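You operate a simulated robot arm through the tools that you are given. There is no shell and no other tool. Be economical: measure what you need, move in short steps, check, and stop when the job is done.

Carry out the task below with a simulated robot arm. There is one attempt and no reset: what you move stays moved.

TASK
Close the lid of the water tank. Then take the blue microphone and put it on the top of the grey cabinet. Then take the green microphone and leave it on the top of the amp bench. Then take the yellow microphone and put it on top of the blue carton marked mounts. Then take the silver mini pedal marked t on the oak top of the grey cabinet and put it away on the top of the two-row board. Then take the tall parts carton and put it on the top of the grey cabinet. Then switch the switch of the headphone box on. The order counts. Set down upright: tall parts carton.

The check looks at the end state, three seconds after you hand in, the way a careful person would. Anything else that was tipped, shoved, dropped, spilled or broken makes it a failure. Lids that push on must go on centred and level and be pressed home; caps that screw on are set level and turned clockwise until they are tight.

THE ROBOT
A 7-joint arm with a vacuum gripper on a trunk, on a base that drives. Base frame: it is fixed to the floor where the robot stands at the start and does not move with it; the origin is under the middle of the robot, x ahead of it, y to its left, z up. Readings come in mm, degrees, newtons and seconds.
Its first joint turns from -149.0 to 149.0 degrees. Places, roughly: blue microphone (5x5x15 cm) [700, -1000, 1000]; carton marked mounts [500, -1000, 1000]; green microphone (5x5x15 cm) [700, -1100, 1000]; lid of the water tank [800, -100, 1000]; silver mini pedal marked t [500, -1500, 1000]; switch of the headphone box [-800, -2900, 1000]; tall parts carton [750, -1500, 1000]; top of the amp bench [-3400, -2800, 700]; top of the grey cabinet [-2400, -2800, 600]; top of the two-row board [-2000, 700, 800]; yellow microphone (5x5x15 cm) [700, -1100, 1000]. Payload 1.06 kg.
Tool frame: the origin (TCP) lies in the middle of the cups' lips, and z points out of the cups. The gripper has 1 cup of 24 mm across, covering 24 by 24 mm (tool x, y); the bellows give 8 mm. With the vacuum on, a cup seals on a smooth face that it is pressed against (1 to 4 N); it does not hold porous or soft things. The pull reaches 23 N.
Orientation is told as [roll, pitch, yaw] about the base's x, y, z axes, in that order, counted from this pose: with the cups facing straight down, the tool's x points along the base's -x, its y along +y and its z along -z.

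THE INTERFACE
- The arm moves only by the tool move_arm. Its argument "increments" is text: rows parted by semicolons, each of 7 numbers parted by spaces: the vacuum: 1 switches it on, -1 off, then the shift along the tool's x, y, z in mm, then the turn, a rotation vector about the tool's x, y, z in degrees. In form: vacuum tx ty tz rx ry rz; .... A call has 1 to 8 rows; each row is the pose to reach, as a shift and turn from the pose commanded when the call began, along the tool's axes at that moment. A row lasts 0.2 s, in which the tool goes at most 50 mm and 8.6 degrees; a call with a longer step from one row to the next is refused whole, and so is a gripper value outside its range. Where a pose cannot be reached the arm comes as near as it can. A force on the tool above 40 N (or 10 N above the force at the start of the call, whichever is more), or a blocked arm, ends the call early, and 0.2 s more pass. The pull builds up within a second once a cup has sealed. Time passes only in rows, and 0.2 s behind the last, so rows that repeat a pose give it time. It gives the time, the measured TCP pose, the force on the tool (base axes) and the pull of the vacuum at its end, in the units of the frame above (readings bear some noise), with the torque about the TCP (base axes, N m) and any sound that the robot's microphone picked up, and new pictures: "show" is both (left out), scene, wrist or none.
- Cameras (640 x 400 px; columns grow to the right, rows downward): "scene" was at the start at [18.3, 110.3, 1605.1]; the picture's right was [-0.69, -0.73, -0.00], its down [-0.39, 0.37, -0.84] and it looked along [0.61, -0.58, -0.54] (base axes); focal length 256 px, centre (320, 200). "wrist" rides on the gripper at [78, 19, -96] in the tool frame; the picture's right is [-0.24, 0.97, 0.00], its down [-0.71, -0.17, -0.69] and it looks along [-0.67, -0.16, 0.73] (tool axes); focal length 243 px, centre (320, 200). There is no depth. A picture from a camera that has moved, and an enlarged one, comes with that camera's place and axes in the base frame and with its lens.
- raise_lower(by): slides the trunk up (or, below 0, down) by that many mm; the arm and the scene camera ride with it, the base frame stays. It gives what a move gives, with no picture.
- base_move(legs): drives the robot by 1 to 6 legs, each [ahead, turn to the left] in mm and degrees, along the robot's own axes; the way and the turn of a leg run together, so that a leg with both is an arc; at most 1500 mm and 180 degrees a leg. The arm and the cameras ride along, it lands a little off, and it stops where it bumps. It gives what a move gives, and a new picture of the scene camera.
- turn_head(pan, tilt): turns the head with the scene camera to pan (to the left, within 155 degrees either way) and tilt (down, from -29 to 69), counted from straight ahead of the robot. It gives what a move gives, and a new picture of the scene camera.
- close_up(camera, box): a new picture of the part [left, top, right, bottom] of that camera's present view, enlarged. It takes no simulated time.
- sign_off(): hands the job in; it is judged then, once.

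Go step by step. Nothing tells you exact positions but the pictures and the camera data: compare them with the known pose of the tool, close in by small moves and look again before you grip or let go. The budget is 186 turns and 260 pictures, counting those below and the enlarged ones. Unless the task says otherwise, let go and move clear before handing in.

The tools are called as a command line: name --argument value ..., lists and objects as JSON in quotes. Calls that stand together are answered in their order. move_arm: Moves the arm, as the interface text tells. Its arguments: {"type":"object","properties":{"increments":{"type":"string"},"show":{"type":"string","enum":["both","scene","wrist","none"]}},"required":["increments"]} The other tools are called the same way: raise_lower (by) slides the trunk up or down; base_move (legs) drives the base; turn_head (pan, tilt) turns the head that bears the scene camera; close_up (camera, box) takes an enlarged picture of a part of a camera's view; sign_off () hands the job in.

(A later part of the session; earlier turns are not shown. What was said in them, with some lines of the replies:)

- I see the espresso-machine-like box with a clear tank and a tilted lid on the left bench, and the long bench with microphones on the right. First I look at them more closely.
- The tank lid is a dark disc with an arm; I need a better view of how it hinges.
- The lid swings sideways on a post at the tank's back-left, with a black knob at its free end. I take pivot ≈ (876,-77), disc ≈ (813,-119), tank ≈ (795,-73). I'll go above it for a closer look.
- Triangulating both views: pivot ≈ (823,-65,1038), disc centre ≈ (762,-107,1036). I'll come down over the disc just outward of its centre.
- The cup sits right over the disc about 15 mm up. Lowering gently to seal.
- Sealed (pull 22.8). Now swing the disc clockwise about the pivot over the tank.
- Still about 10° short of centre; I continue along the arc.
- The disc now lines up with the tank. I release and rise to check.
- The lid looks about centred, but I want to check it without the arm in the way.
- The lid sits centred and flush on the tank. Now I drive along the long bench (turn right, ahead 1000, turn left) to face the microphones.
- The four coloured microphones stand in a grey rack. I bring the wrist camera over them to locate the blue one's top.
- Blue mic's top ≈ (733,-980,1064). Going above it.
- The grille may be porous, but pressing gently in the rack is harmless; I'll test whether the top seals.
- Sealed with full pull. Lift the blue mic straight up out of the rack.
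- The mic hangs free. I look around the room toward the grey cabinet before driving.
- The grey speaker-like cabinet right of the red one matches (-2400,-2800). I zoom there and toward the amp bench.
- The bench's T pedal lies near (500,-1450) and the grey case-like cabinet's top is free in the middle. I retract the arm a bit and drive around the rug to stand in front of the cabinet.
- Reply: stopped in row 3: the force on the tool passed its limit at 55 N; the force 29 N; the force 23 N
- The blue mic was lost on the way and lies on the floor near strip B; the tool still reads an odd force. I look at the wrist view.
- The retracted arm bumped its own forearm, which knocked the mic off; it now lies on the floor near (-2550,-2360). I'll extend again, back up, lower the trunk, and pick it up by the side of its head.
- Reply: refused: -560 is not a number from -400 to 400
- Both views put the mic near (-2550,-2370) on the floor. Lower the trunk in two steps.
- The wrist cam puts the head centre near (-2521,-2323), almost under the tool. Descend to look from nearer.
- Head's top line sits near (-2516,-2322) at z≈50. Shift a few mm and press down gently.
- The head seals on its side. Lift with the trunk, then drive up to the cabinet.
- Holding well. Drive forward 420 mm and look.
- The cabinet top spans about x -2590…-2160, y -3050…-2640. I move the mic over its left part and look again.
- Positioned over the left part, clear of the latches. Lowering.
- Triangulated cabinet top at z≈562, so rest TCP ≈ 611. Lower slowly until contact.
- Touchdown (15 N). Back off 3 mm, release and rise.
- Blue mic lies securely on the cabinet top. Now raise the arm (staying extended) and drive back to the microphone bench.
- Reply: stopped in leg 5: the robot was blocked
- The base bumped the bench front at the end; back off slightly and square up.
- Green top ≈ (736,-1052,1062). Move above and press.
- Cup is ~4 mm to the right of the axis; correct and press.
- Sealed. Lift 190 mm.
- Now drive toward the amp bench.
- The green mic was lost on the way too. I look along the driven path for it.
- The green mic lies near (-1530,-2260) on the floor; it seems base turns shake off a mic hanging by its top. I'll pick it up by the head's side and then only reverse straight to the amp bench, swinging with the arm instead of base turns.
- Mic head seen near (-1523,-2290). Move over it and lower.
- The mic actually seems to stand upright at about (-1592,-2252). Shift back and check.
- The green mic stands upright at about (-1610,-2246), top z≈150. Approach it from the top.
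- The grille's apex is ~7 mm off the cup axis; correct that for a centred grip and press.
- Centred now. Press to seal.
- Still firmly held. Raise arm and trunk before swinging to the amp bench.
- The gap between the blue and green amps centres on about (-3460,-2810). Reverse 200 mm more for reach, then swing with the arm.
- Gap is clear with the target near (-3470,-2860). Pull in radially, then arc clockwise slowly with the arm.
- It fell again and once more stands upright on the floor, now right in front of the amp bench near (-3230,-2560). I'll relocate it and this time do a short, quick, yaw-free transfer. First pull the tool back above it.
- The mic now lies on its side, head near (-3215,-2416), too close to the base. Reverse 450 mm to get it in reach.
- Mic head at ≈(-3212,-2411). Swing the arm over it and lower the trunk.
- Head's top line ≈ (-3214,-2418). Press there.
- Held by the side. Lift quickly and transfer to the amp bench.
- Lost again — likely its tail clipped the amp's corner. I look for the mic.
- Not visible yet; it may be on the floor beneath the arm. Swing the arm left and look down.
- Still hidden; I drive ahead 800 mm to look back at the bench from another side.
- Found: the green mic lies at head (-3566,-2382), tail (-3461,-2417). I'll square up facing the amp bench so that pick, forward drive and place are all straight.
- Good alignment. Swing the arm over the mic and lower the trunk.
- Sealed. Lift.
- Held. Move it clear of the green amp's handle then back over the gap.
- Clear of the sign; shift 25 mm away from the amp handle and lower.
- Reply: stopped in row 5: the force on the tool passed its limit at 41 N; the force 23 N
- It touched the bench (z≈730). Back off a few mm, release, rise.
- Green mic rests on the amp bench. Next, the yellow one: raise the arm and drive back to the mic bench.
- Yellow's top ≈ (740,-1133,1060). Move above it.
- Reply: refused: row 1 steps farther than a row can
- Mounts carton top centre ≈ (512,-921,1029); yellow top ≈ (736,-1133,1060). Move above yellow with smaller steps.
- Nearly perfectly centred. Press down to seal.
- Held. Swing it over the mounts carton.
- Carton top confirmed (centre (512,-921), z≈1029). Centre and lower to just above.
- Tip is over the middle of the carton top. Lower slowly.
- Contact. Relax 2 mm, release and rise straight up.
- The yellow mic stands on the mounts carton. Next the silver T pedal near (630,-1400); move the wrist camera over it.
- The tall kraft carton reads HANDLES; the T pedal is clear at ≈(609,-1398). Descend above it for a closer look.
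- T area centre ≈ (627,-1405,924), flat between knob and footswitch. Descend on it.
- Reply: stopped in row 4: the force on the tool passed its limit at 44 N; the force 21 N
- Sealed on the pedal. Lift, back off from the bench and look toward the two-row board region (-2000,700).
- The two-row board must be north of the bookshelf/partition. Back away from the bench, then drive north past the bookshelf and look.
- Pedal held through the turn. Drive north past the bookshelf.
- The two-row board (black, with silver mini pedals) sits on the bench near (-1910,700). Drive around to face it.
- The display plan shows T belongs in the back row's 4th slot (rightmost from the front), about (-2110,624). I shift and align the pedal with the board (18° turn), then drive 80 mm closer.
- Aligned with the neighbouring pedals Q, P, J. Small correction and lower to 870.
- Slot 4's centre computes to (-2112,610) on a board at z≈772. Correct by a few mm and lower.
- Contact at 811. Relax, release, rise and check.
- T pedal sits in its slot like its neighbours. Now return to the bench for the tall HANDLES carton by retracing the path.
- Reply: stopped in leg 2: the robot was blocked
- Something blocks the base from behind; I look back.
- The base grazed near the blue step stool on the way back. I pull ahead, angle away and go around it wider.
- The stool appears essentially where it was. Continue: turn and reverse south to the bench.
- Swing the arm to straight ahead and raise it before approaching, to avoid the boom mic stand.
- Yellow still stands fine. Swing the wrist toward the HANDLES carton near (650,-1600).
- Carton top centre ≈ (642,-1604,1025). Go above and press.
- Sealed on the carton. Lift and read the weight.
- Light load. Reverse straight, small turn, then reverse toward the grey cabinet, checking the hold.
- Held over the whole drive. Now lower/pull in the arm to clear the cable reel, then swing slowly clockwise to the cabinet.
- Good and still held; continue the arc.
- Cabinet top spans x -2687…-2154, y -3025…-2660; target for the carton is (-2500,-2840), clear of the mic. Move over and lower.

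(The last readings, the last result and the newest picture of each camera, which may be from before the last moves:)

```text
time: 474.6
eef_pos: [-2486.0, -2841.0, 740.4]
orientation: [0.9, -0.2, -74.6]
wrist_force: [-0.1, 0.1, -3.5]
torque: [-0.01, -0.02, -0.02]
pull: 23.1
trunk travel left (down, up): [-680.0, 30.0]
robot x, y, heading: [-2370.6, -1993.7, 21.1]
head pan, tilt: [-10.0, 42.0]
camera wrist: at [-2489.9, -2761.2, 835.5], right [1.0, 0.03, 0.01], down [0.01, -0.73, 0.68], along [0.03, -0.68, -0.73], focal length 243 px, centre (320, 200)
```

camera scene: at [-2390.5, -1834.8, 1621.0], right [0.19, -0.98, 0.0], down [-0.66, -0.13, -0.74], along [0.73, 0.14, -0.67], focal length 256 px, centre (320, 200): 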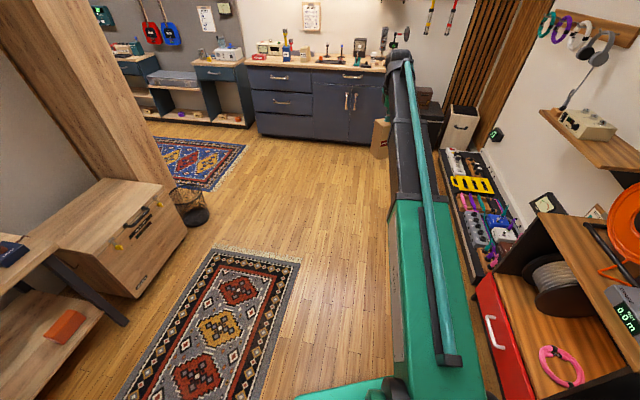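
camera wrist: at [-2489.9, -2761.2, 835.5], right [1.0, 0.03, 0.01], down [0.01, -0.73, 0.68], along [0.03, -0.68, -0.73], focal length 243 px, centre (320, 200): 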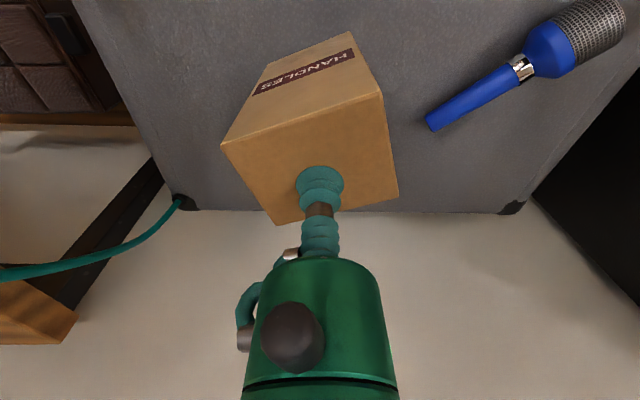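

Clear of the mic. Lower to contact.

move_arm --increments "1 0 0 12 0 0 0; 1 0 0 22 0 0 0; 1 0 0 28 0 0 0; 1 0 0 32 0 0 0; 1 0 0 34 0 0 0; 1 0 0 34 0 0 0" --show "none"

```text
time: 476.1
eef_pos: [-2485.7, -2841.1, 707.2]
orientation: [0.8, -0.4, -74.6]
wrist_force: [1.4, -0.2, -1.4]
torque: [-0.03, 0.0, 0.04]
pull: 23.1
trunk travel left (down, up): [-680.0, 30.0]
robot x, y, heading: [-2367.5, -1996.0, 20.8]
head pan, tilt: [-10.0, 42.0]
```

move_arm --increments "1 0 0 2 0 0 0; 1 0 0 4 0 0 0; 1 0 0 5 0 0 0; 1 0 0 5 0 0 0" --show "none"

```text
time: 477.1
eef_pos: [-2484.6, -2841.1, 705.4]
orientation: [0.8, -0.3, -74.6]
wrist_force: [4.9, -1.9, 12.0]
torque: [0.04, 0.05, -0.01]
pull: 22.8
trunk travel left (down, up): [-680.0, 30.0]
robot x, y, heading: [-2369.3, -1995.7, 20.9]
head pan, tilt: [-10.0, 42.0]
```

Contact. Relax, release and rise.

move_arm --increments "1 0 0 2 0 0 0; -1 0 0 2 0 0 0; -1 0 0 2 0 0 0; -1 0 0 2 0 0 0; -1 0 0 2 0 0 0; -1 0 0 -8 0 0 0; -1 0 0 -50 0 0 0; -1 0 0 -95 0 0 0" --show "wrist"

```text
time: 478.9
eef_pos: [-2484.7, -2839.3, 793.2]
orientation: [0.9, 0.0, -74.2]
wrist_force: [-0.4, -0.6, 0.2]
torque: [0.02, 0.0, 0.05]
pull: 0.1
trunk travel left (down, up): [-680.0, 30.0]
robot x, y, heading: [-2370.3, -1992.7, 21.0]
head pan, tilt: [-10.0, 42.0]
camera wrist: at [-2489.5, -2758.9, 887.9], right [1.0, 0.04, 0.02], down [0.02, -0.73, 0.68], along [0.04, -0.68, -0.73], focal length 243 px, centre (320, 200)
```

wrist: 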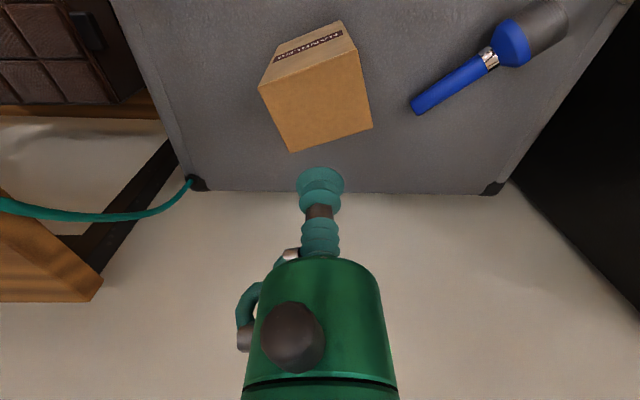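

The carton stands upright on the cabinet. Retract the arm and drive east to the headphone box shelf.

move_arm --increments "-1 0 0 -45 0 0 0; -1 0 0 -90 0 0 0; -1 22 10 -130 0 0 0; -1 60 26 -150 0 0 0; -1 100 43 -170 0 0 0; -1 140 61 -185 0 0 0; -1 182 79 -200 0 0 0; -1 222 97 -207 0 0 0" --show "none"

base_move --legs '[[0, -24], [1500, 0], [0, 31.7]]'

turn_head --pan -115 --tilt 35

```text
time: 480.6
eef_pos: [-2440.0, -2600.3, 996.8]
orientation: [1.1, 0.4, -73.3]
wrist_force: [0.0, 0.3, 0.6]
torque: [0.02, 0.0, 0.02]
pull: 0.0
trunk travel left (down, up): [-680.0, 30.0]
robot x, y, heading: [-2365.4, -1996.2, 20.8]
head pan, tilt: [-10.0, 42.0]
```

```text
time: 490.9
eef_pos: [-845.7, -2667.8, 1004.5]
orientation: [0.8, -0.2, -65.1]
wrist_force: [-0.2, -0.6, -0.2]
torque: [-0.02, 0.0, -0.03]
pull: 0.0
trunk travel left (down, up): [-680.0, 30.0]
robot x, y, heading: [-859.7, -2049.9, 29.4]
head pan, tilt: [-10.0, 42.0]
camera scene: at [-904.2, -1899.1, 1621.0], right [0.33, -0.95, 0.0], down [-0.63, -0.22, -0.74], along [0.7, 0.24, -0.67], focal length 256 px, centre (320, 200)
```

scene: 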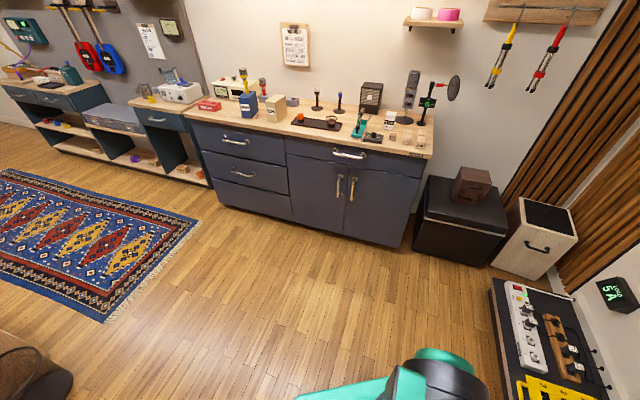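

```text
time: 492.7
eef_pos: [-844.6, -2667.7, 1004.4]
orientation: [0.8, -0.3, -65.1]
wrist_force: [-0.8, -1.2, -0.2]
torque: [-0.04, 0.02, 0.03]
pull: 0.1
trunk travel left (down, up): [-680.0, 30.0]
robot x, y, heading: [-859.3, -2056.4, 29.1]
head pan, tilt: [-115.0, 35.0]
camera scene: at [-977.2, -2014.1, 1631.4], right [-1.0, -0.07, 0.0], down [-0.04, 0.57, -0.82], along [0.06, -0.82, -0.57], focal length 256 px, centre (320, 200)
```

scene: 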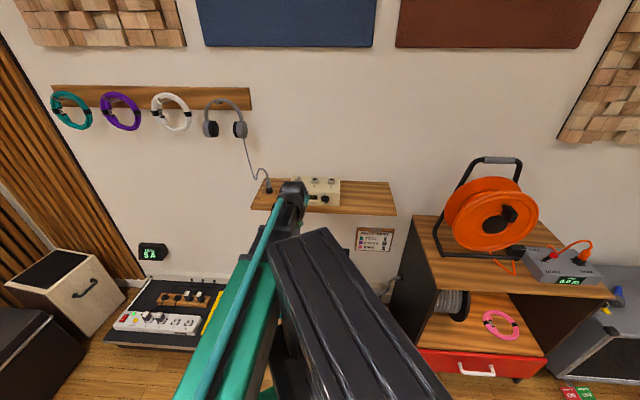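

close_up --camera "scene" --box '[280, 160, 360, 220]'

close_up --camera "wrist" --box '[0, 0, 640, 400]'

```text
6.67 times, centred on (320, 190) of scene
camera zoom: at [-977.2, -2014.1, 1631.4], right [-1.0, -0.07, 0.0], down [-0.04, 0.57, -0.82], along [0.06, -0.82, -0.57], focal length 1707 px, centre (320, 267)
```

zoom: 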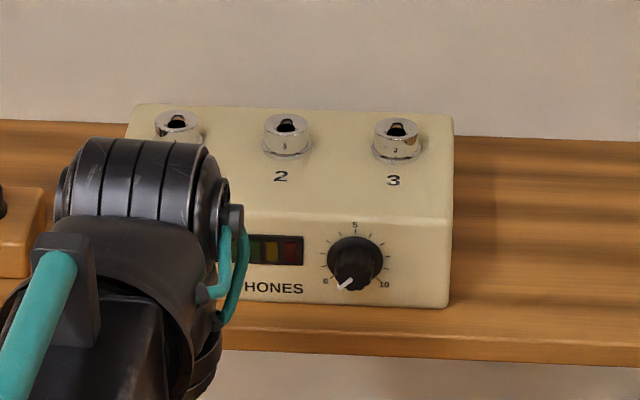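

```text
1.00 times, centred on (320, 200) of wrist (not enlarged: the box is as wide or as high as the picture)
camera zoom: at [-862.2, -2589.2, 1099.6], right [0.98, 0.2, 0.01], down [0.13, -0.72, 0.68], along [0.15, -0.67, -0.73], focal length 243 px, centre (320, 200)
```

zoom: 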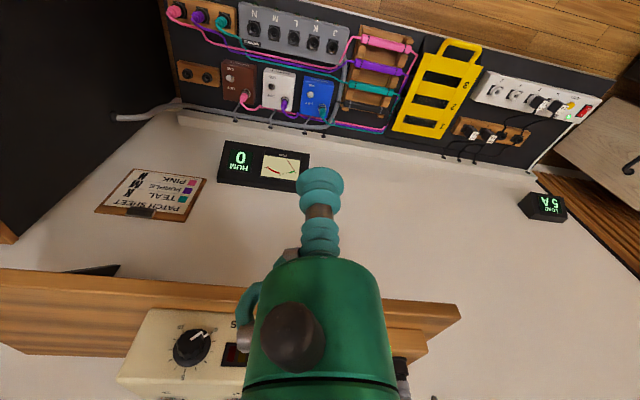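

move_arm --increments "-1 18 -38 -10 0 0 0; -1 36 -76 -20 0 0 0; -1 54 -114 -30 0 0 0; -1 72 -152 -40 0 0 0; -1 90 -190 -40 0 0 0; -1 106 -226 -40 0 0 0; -1 106 -226 -40 0 0 0" --show "none"

close_up --camera "scene" --box '[260, 160, 350, 225]'

```text
time: 493.5
eef_pos: [-844.6, -2680.8, 1025.0]
orientation: [1.4, 0.6, -55.2]
wrist_force: [-0.3, 0.5, -0.6]
torque: [0.01, -0.01, 0.0]
pull: 0.0
trunk travel left (down, up): [-680.0, 30.0]
robot x, y, heading: [-858.4, -2054.7, 29.0]
head pan, tilt: [-115.0, 35.0]
stopped in row 3: the arm was blocked; the commanded pose is now the measured one
```

```text
6.15 times, centred on (305, 192) of scene
camera zoom: at [-976.9, -2013.9, 1635.1], right [-1.0, -0.07, 0.0], down [-0.04, 0.57, -0.82], along [0.06, -0.82, -0.57], focal length 1576 px, centre (412, 246)
```

zoom: 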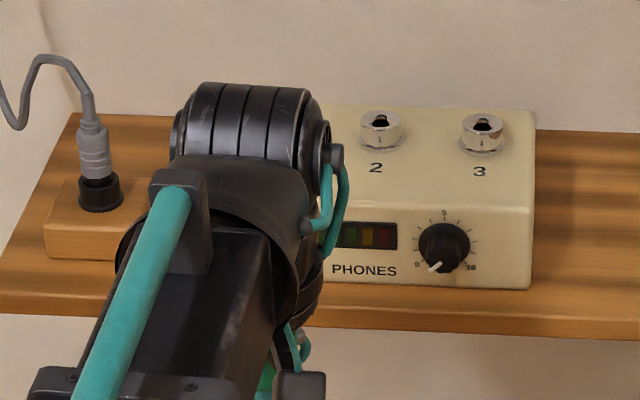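

The first joint is near its limit that way; move the arm the other way to see the box's left part.

move_arm --increments "-1 -19 36 0 0 0 0; -1 -38 72 0 0 0 0; -1 -57 108 0 0 0 0; -1 -76 144 0 0 0 0; -1 -96 180 0 0 0 0; -1 -116 218 0 0 0 0; -1 -116 218 0 0 0 0" --show "none"

close_up --camera "scene" --box '[260, 160, 350, 225]'

```text
time: 495.1
eef_pos: [-600.5, -2649.7, 1025.4]
orientation: [1.4, 0.4, -55.3]
wrist_force: [-0.8, 0.1, 0.5]
torque: [0.02, 0.03, -0.02]
pull: 0.1
trunk travel left (down, up): [-680.0, 30.0]
robot x, y, heading: [-859.9, -2054.8, 29.0]
head pan, tilt: [-115.0, 35.0]
```

```text
6.15 times, centred on (305, 192) of scene
camera zoom: at [-977.3, -2014.0, 1631.4], right [-1.0, -0.07, 0.0], down [-0.04, 0.57, -0.82], along [0.06, -0.82, -0.57], focal length 1576 px, centre (412, 246)
```

zoom: 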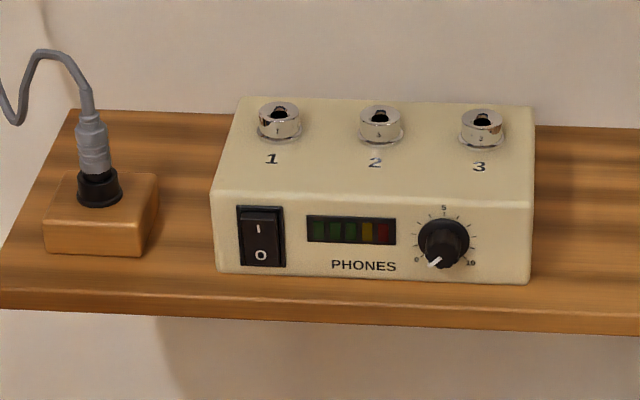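

The box has a rocker: "I" on top, "O" below (currently off). I'll press its upper half with the tool horizontal. First turn the base for a comfortable arm posture.

base_move --legs '[[0, -80]]'

move_arm --increments "-1 14.6 41.5 0 0 0 0; -1 29.2 83 0 0 0 0; -1 43.9 124.4 0 0 0 0; -1 58.5 165.9 0 0 0 0; -1 73.1 207.4 0 0 0 0; -1 87.7 248.9 0 0 0 0; -1 102.4 290.3 0 0 0 0; -1 117 331.8 0 0 0 0" --show "none"

move_arm --increments "-1 12.9 36.6 0 0 0 -5.6; -1 25.9 73.2 0 0 0 -11.2; -1 38.8 109.9 0 0 0 -16.9; -1 51.8 146.5 0 0 0 -22.5; -1 64.7 183 0 0 0 -28; -1 77.6 219.8 0 0 0 -33.8; -1 90.6 256.4 0 0 0 -39.4; -1 103.5 293 0 0 0 -45" --show "none"

```text
time: 498.9
eef_pos: [-1397.0, -2420.7, 1025.9]
orientation: [1.4, 0.4, -134.4]
wrist_force: [-0.5, -1.1, 0.7]
torque: [-0.02, -0.01, 0.0]
pull: 0.0
trunk travel left (down, up): [-680.0, 30.0]
robot x, y, heading: [-862.7, -2052.1, -50.1]
head pan, tilt: [-115.0, 35.0]
camera scene: at [-845.2, -1931.8, 1631.4], right [-0.26, 0.97, 0.0], down [0.55, 0.15, -0.82], along [-0.79, -0.21, -0.57], focal length 256 px, centre (320, 200)
```

scene: 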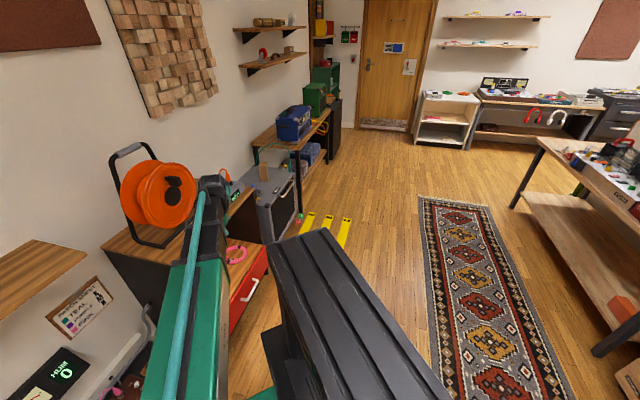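

```text
time: 500.7
eef_pos: [-1077.8, -2569.2, 1036.7]
orientation: [1.3, 0.4, -134.5]
wrist_force: [-0.4, 0.6, 0.6]
torque: [-0.02, -0.01, 0.03]
pull: 0.1
trunk travel left (down, up): [-680.0, 30.0]
robot x, y, heading: [-859.6, -2053.3, -50.2]
head pan, tilt: [-115.0, 35.0]
```

```text
time: 502.5
eef_pos: [-794.5, -2700.1, 1041.8]
orientation: [1.2, -0.6, -89.3]
wrist_force: [0.9, 0.1, -0.2]
torque: [0.02, 0.01, 0.03]
pull: 0.0
trunk travel left (down, up): [-680.0, 30.0]
robot x, y, heading: [-858.0, -2053.3, -50.1]
head pan, tilt: [-115.0, 35.0]
```

Now tilt the tool toward horizontal while extending.

move_arm --increments "-1 -14 0 0 0 -8 0; -1 -28 0 0 0 -16 0; -1 -42 0 0 0 -24 0; -1 -56 0 0 0 -32 0; -1 -70 0 0 0 -40 0; -1 -84 0 0 0 -48 0; -1 -98 0 0 0 -56 0; -1 -112 0 0 0 -64 0" --show "wrist"

```text
time: 504.3
eef_pos: [-794.0, -2812.2, 1042.8]
orientation: [2.8, -64.6, -92.0]
wrist_force: [-0.3, -0.6, 0.5]
torque: [-0.01, -0.02, 0.02]
pull: 0.1
trunk travel left (down, up): [-680.0, 30.0]
robot x, y, heading: [-858.8, -2054.7, -50.1]
head pan, tilt: [-115.0, 35.0]
camera wrist: at [-776.9, -2692.6, 1012.0], right [0.97, -0.09, 0.23], down [-0.19, 0.32, 0.93], along [-0.16, -0.94, 0.29], focal length 243 px, centre (320, 200)
```

wrist: 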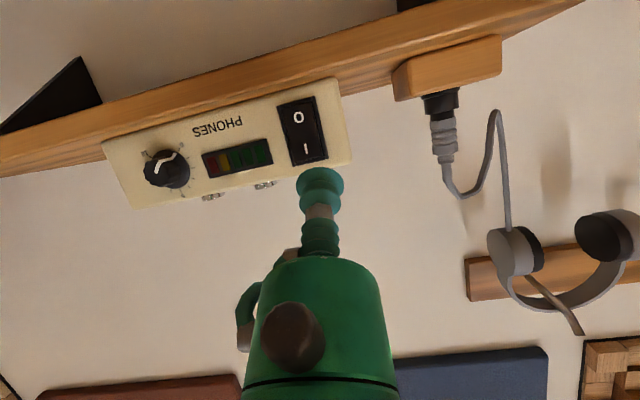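

The switch's "I" half is at ≈(-808,-2897,1028). Complete the tilt and line up in front of it.

move_arm --increments "-1 -2 -4 10 0 -6.4 0; -1 -4 -8 20 0 -12.8 0; -1 -7 -11 30 0 -19.2 0; -1 -9 -14 40 0 -25.4 0; -1 -9 -14 40 0 -25.4 0" --show "wrist"

close_up --camera "wrist" --box '[240, 70, 400, 210]'

```text
time: 505.5
eef_pos: [-808.8, -2851.6, 1032.4]
orientation: [94.9, -88.8, 175.6]
wrist_force: [0.1, 0.3, 1.2]
torque: [-0.01, -0.01, 0.03]
pull: 0.0
out of reach, approached as far as the arm can: row 3
trunk travel left (down, up): [-680.0, 30.0]
robot x, y, heading: [-861.7, -2054.4, -50.1]
head pan, tilt: [-115.0, 35.0]
camera wrist: at [-789.3, -2756.3, 953.9], right [0.97, 0.01, 0.26], down [-0.19, 0.68, 0.7], along [-0.17, -0.73, 0.66], focal length 243 px, centre (320, 200)
```

wrist: 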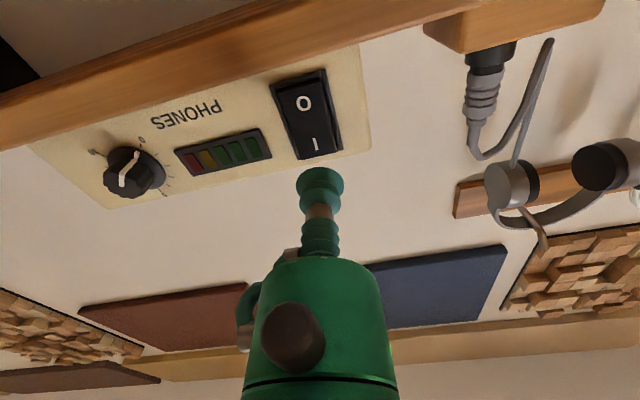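

```text
2.86 times, centred on (320, 140) of wrist
camera zoom: at [-789.3, -2756.3, 953.9], right [0.97, 0.01, 0.26], down [-0.19, 0.68, 0.7], along [-0.17, -0.73, 0.66], focal length 693 px, centre (320, 371)
```

zoom: 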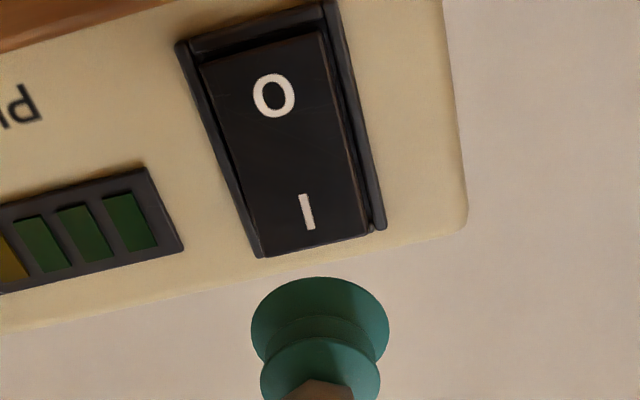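

Tool points straight at the wall, slightly aside of the "I" half. Advance toward it.

move_arm --increments "-1 -1.5 -3.5 10 0 0 0; -1 -1.5 -3.5 20 0 0 0; -1 -1.5 -3.5 30 0 0 0; -1 -1.5 -3.5 36 0 0 0; -1 -1.5 -3.5 40 0 0 0; -1 -1.5 -3.5 40 0 0 0" --show "none"

close_up --camera "wrist" --box '[220, 70, 420, 210]'

```text
time: 506.9
eef_pos: [-810.6, -2892.7, 1034.7]
orientation: [91.2, -88.8, 179.4]
wrist_force: [-0.2, 1.4, 1.5]
torque: [0.03, -0.01, 0.03]
pull: 0.1
trunk travel left (down, up): [-680.0, 30.0]
robot x, y, heading: [-860.3, -2051.3, -50.1]
head pan, tilt: [-115.0, 35.0]
```

```text
2.86 times, centred on (320, 140) of wrist
camera zoom: at [-791.7, -2796.9, 956.0], right [0.97, 0.01, 0.26], down [-0.19, 0.68, 0.7], along [-0.17, -0.73, 0.66], focal length 693 px, centre (320, 371)
```

zoom: 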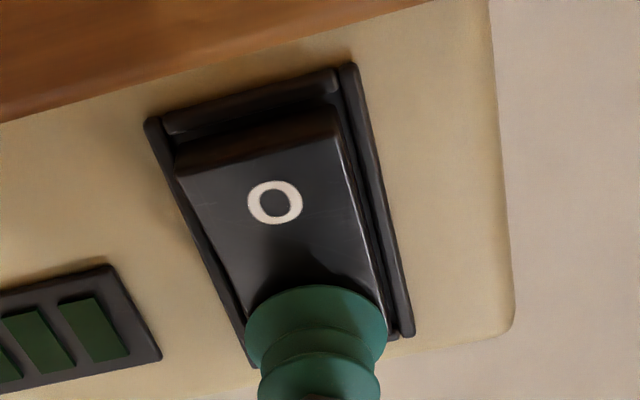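

The rocker already looks tipped to "I" (the O end stands out). Press a few mm more to be sure, then back off and check.

move_arm --increments "-1 0 0 3 0 0 0; -1 0 0 6 0 0 0; -1 0 0 9 0 0 0; -1 0 0 9 0 0 0; -1 0 0 0 0 0 0; -1 0 0 -20 0 0 0; -1 0 0 -45 0 0 0; -1 0 0 -70 0 0 0" --show "wrist"

close_up --camera "wrist" --box '[160, 70, 400, 210]'

```text
time: 508.7
eef_pos: [-812.3, -2822.9, 1035.3]
orientation: [90.4, -88.7, -179.8]
wrist_force: [-0.2, -0.5, 0.5]
torque: [-0.01, -0.01, -0.01]
pull: 0.1
trunk travel left (down, up): [-680.0, 30.0]
robot x, y, heading: [-859.0, -2056.3, -50.0]
head pan, tilt: [-115.0, 35.0]
camera wrist: at [-792.8, -2727.0, 956.8], right [0.97, 0.01, 0.26], down [-0.19, 0.68, 0.7], along [-0.17, -0.73, 0.66], focal length 243 px, centre (320, 200)
```

wrist: 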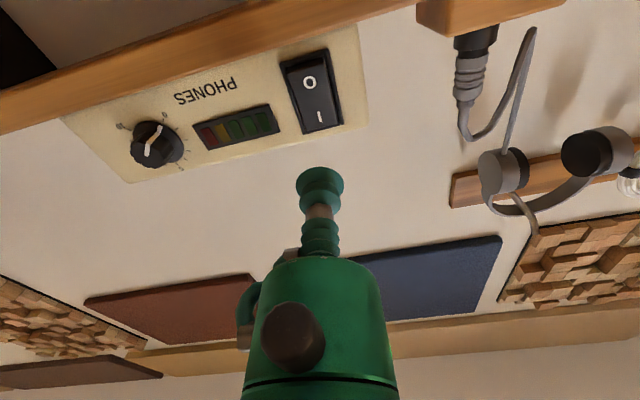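

```text
2.67 times, centred on (280, 140) of wrist
camera zoom: at [-792.8, -2727.0, 956.8], right [0.97, 0.01, 0.26], down [-0.19, 0.68, 0.7], along [-0.17, -0.73, 0.66], focal length 647 px, centre (427, 360)
```

zoom: 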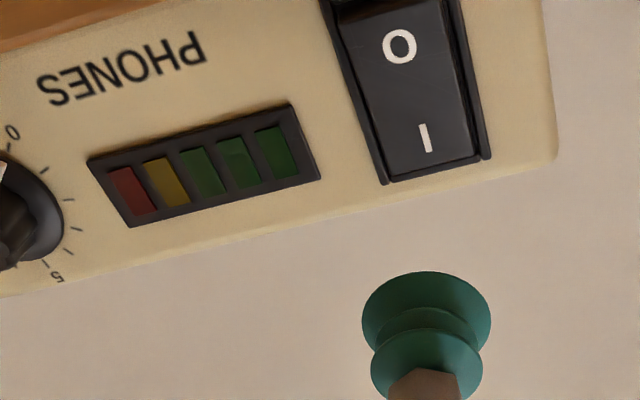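

close_up --camera "wrist" --box '[265, 35, 355, 145]'

```text
3.64 times, centred on (310, 90) of wrist
camera zoom: at [-792.8, -2727.0, 956.8], right [0.97, 0.01, 0.26], down [-0.19, 0.68, 0.7], along [-0.17, -0.73, 0.66], focal length 882 px, centre (356, 600)
```

zoom: 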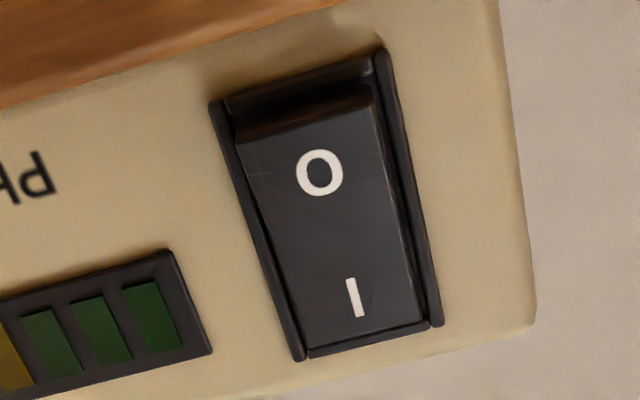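

All seven steps are done: the rocker's "I" end is now pressed in, nothing is held, and the tool stands 75 mm clear of the box. I hand in.

sign_off

```text
The job is handed in.
```

I finished all seven steps in order and handed the job in, but a few things went wrong on the way that the check may count against it.

- **Water tank:** the lid is swung shut and sits centred on the tank.
- **Blue microphone:** it lies on top of the grey cabinet. I dropped it once on the floor on the way and picked it up again.
- **Green microphone:** it lies on the amp bench between the two amps. I dropped it three times; in at least one of the drops it probably struck the blue amp. The amp looked unmoved afterwards.
- **Yellow microphone:** it stands upright on the blue mounts carton.
- **T pedal:** I took the one on the long oak-topped bench, which matched the place given. It is in the back row's fourth slot of the two-row board, as the board's plan shows.
- **Tall parts carton:** I took this to be the carton marked "Handles". It stands upright on the grey cabinet, clear of the blue microphone.
- **Headphone box:** the switch is pressed to "I". The level lights stayed dark, so I judged this from the switch position alone.

The robot's base also bumped the front of the long bench once and was stopped once beside the blue step stool. The stool looked about where it had been, but I can't rule out a small shift.
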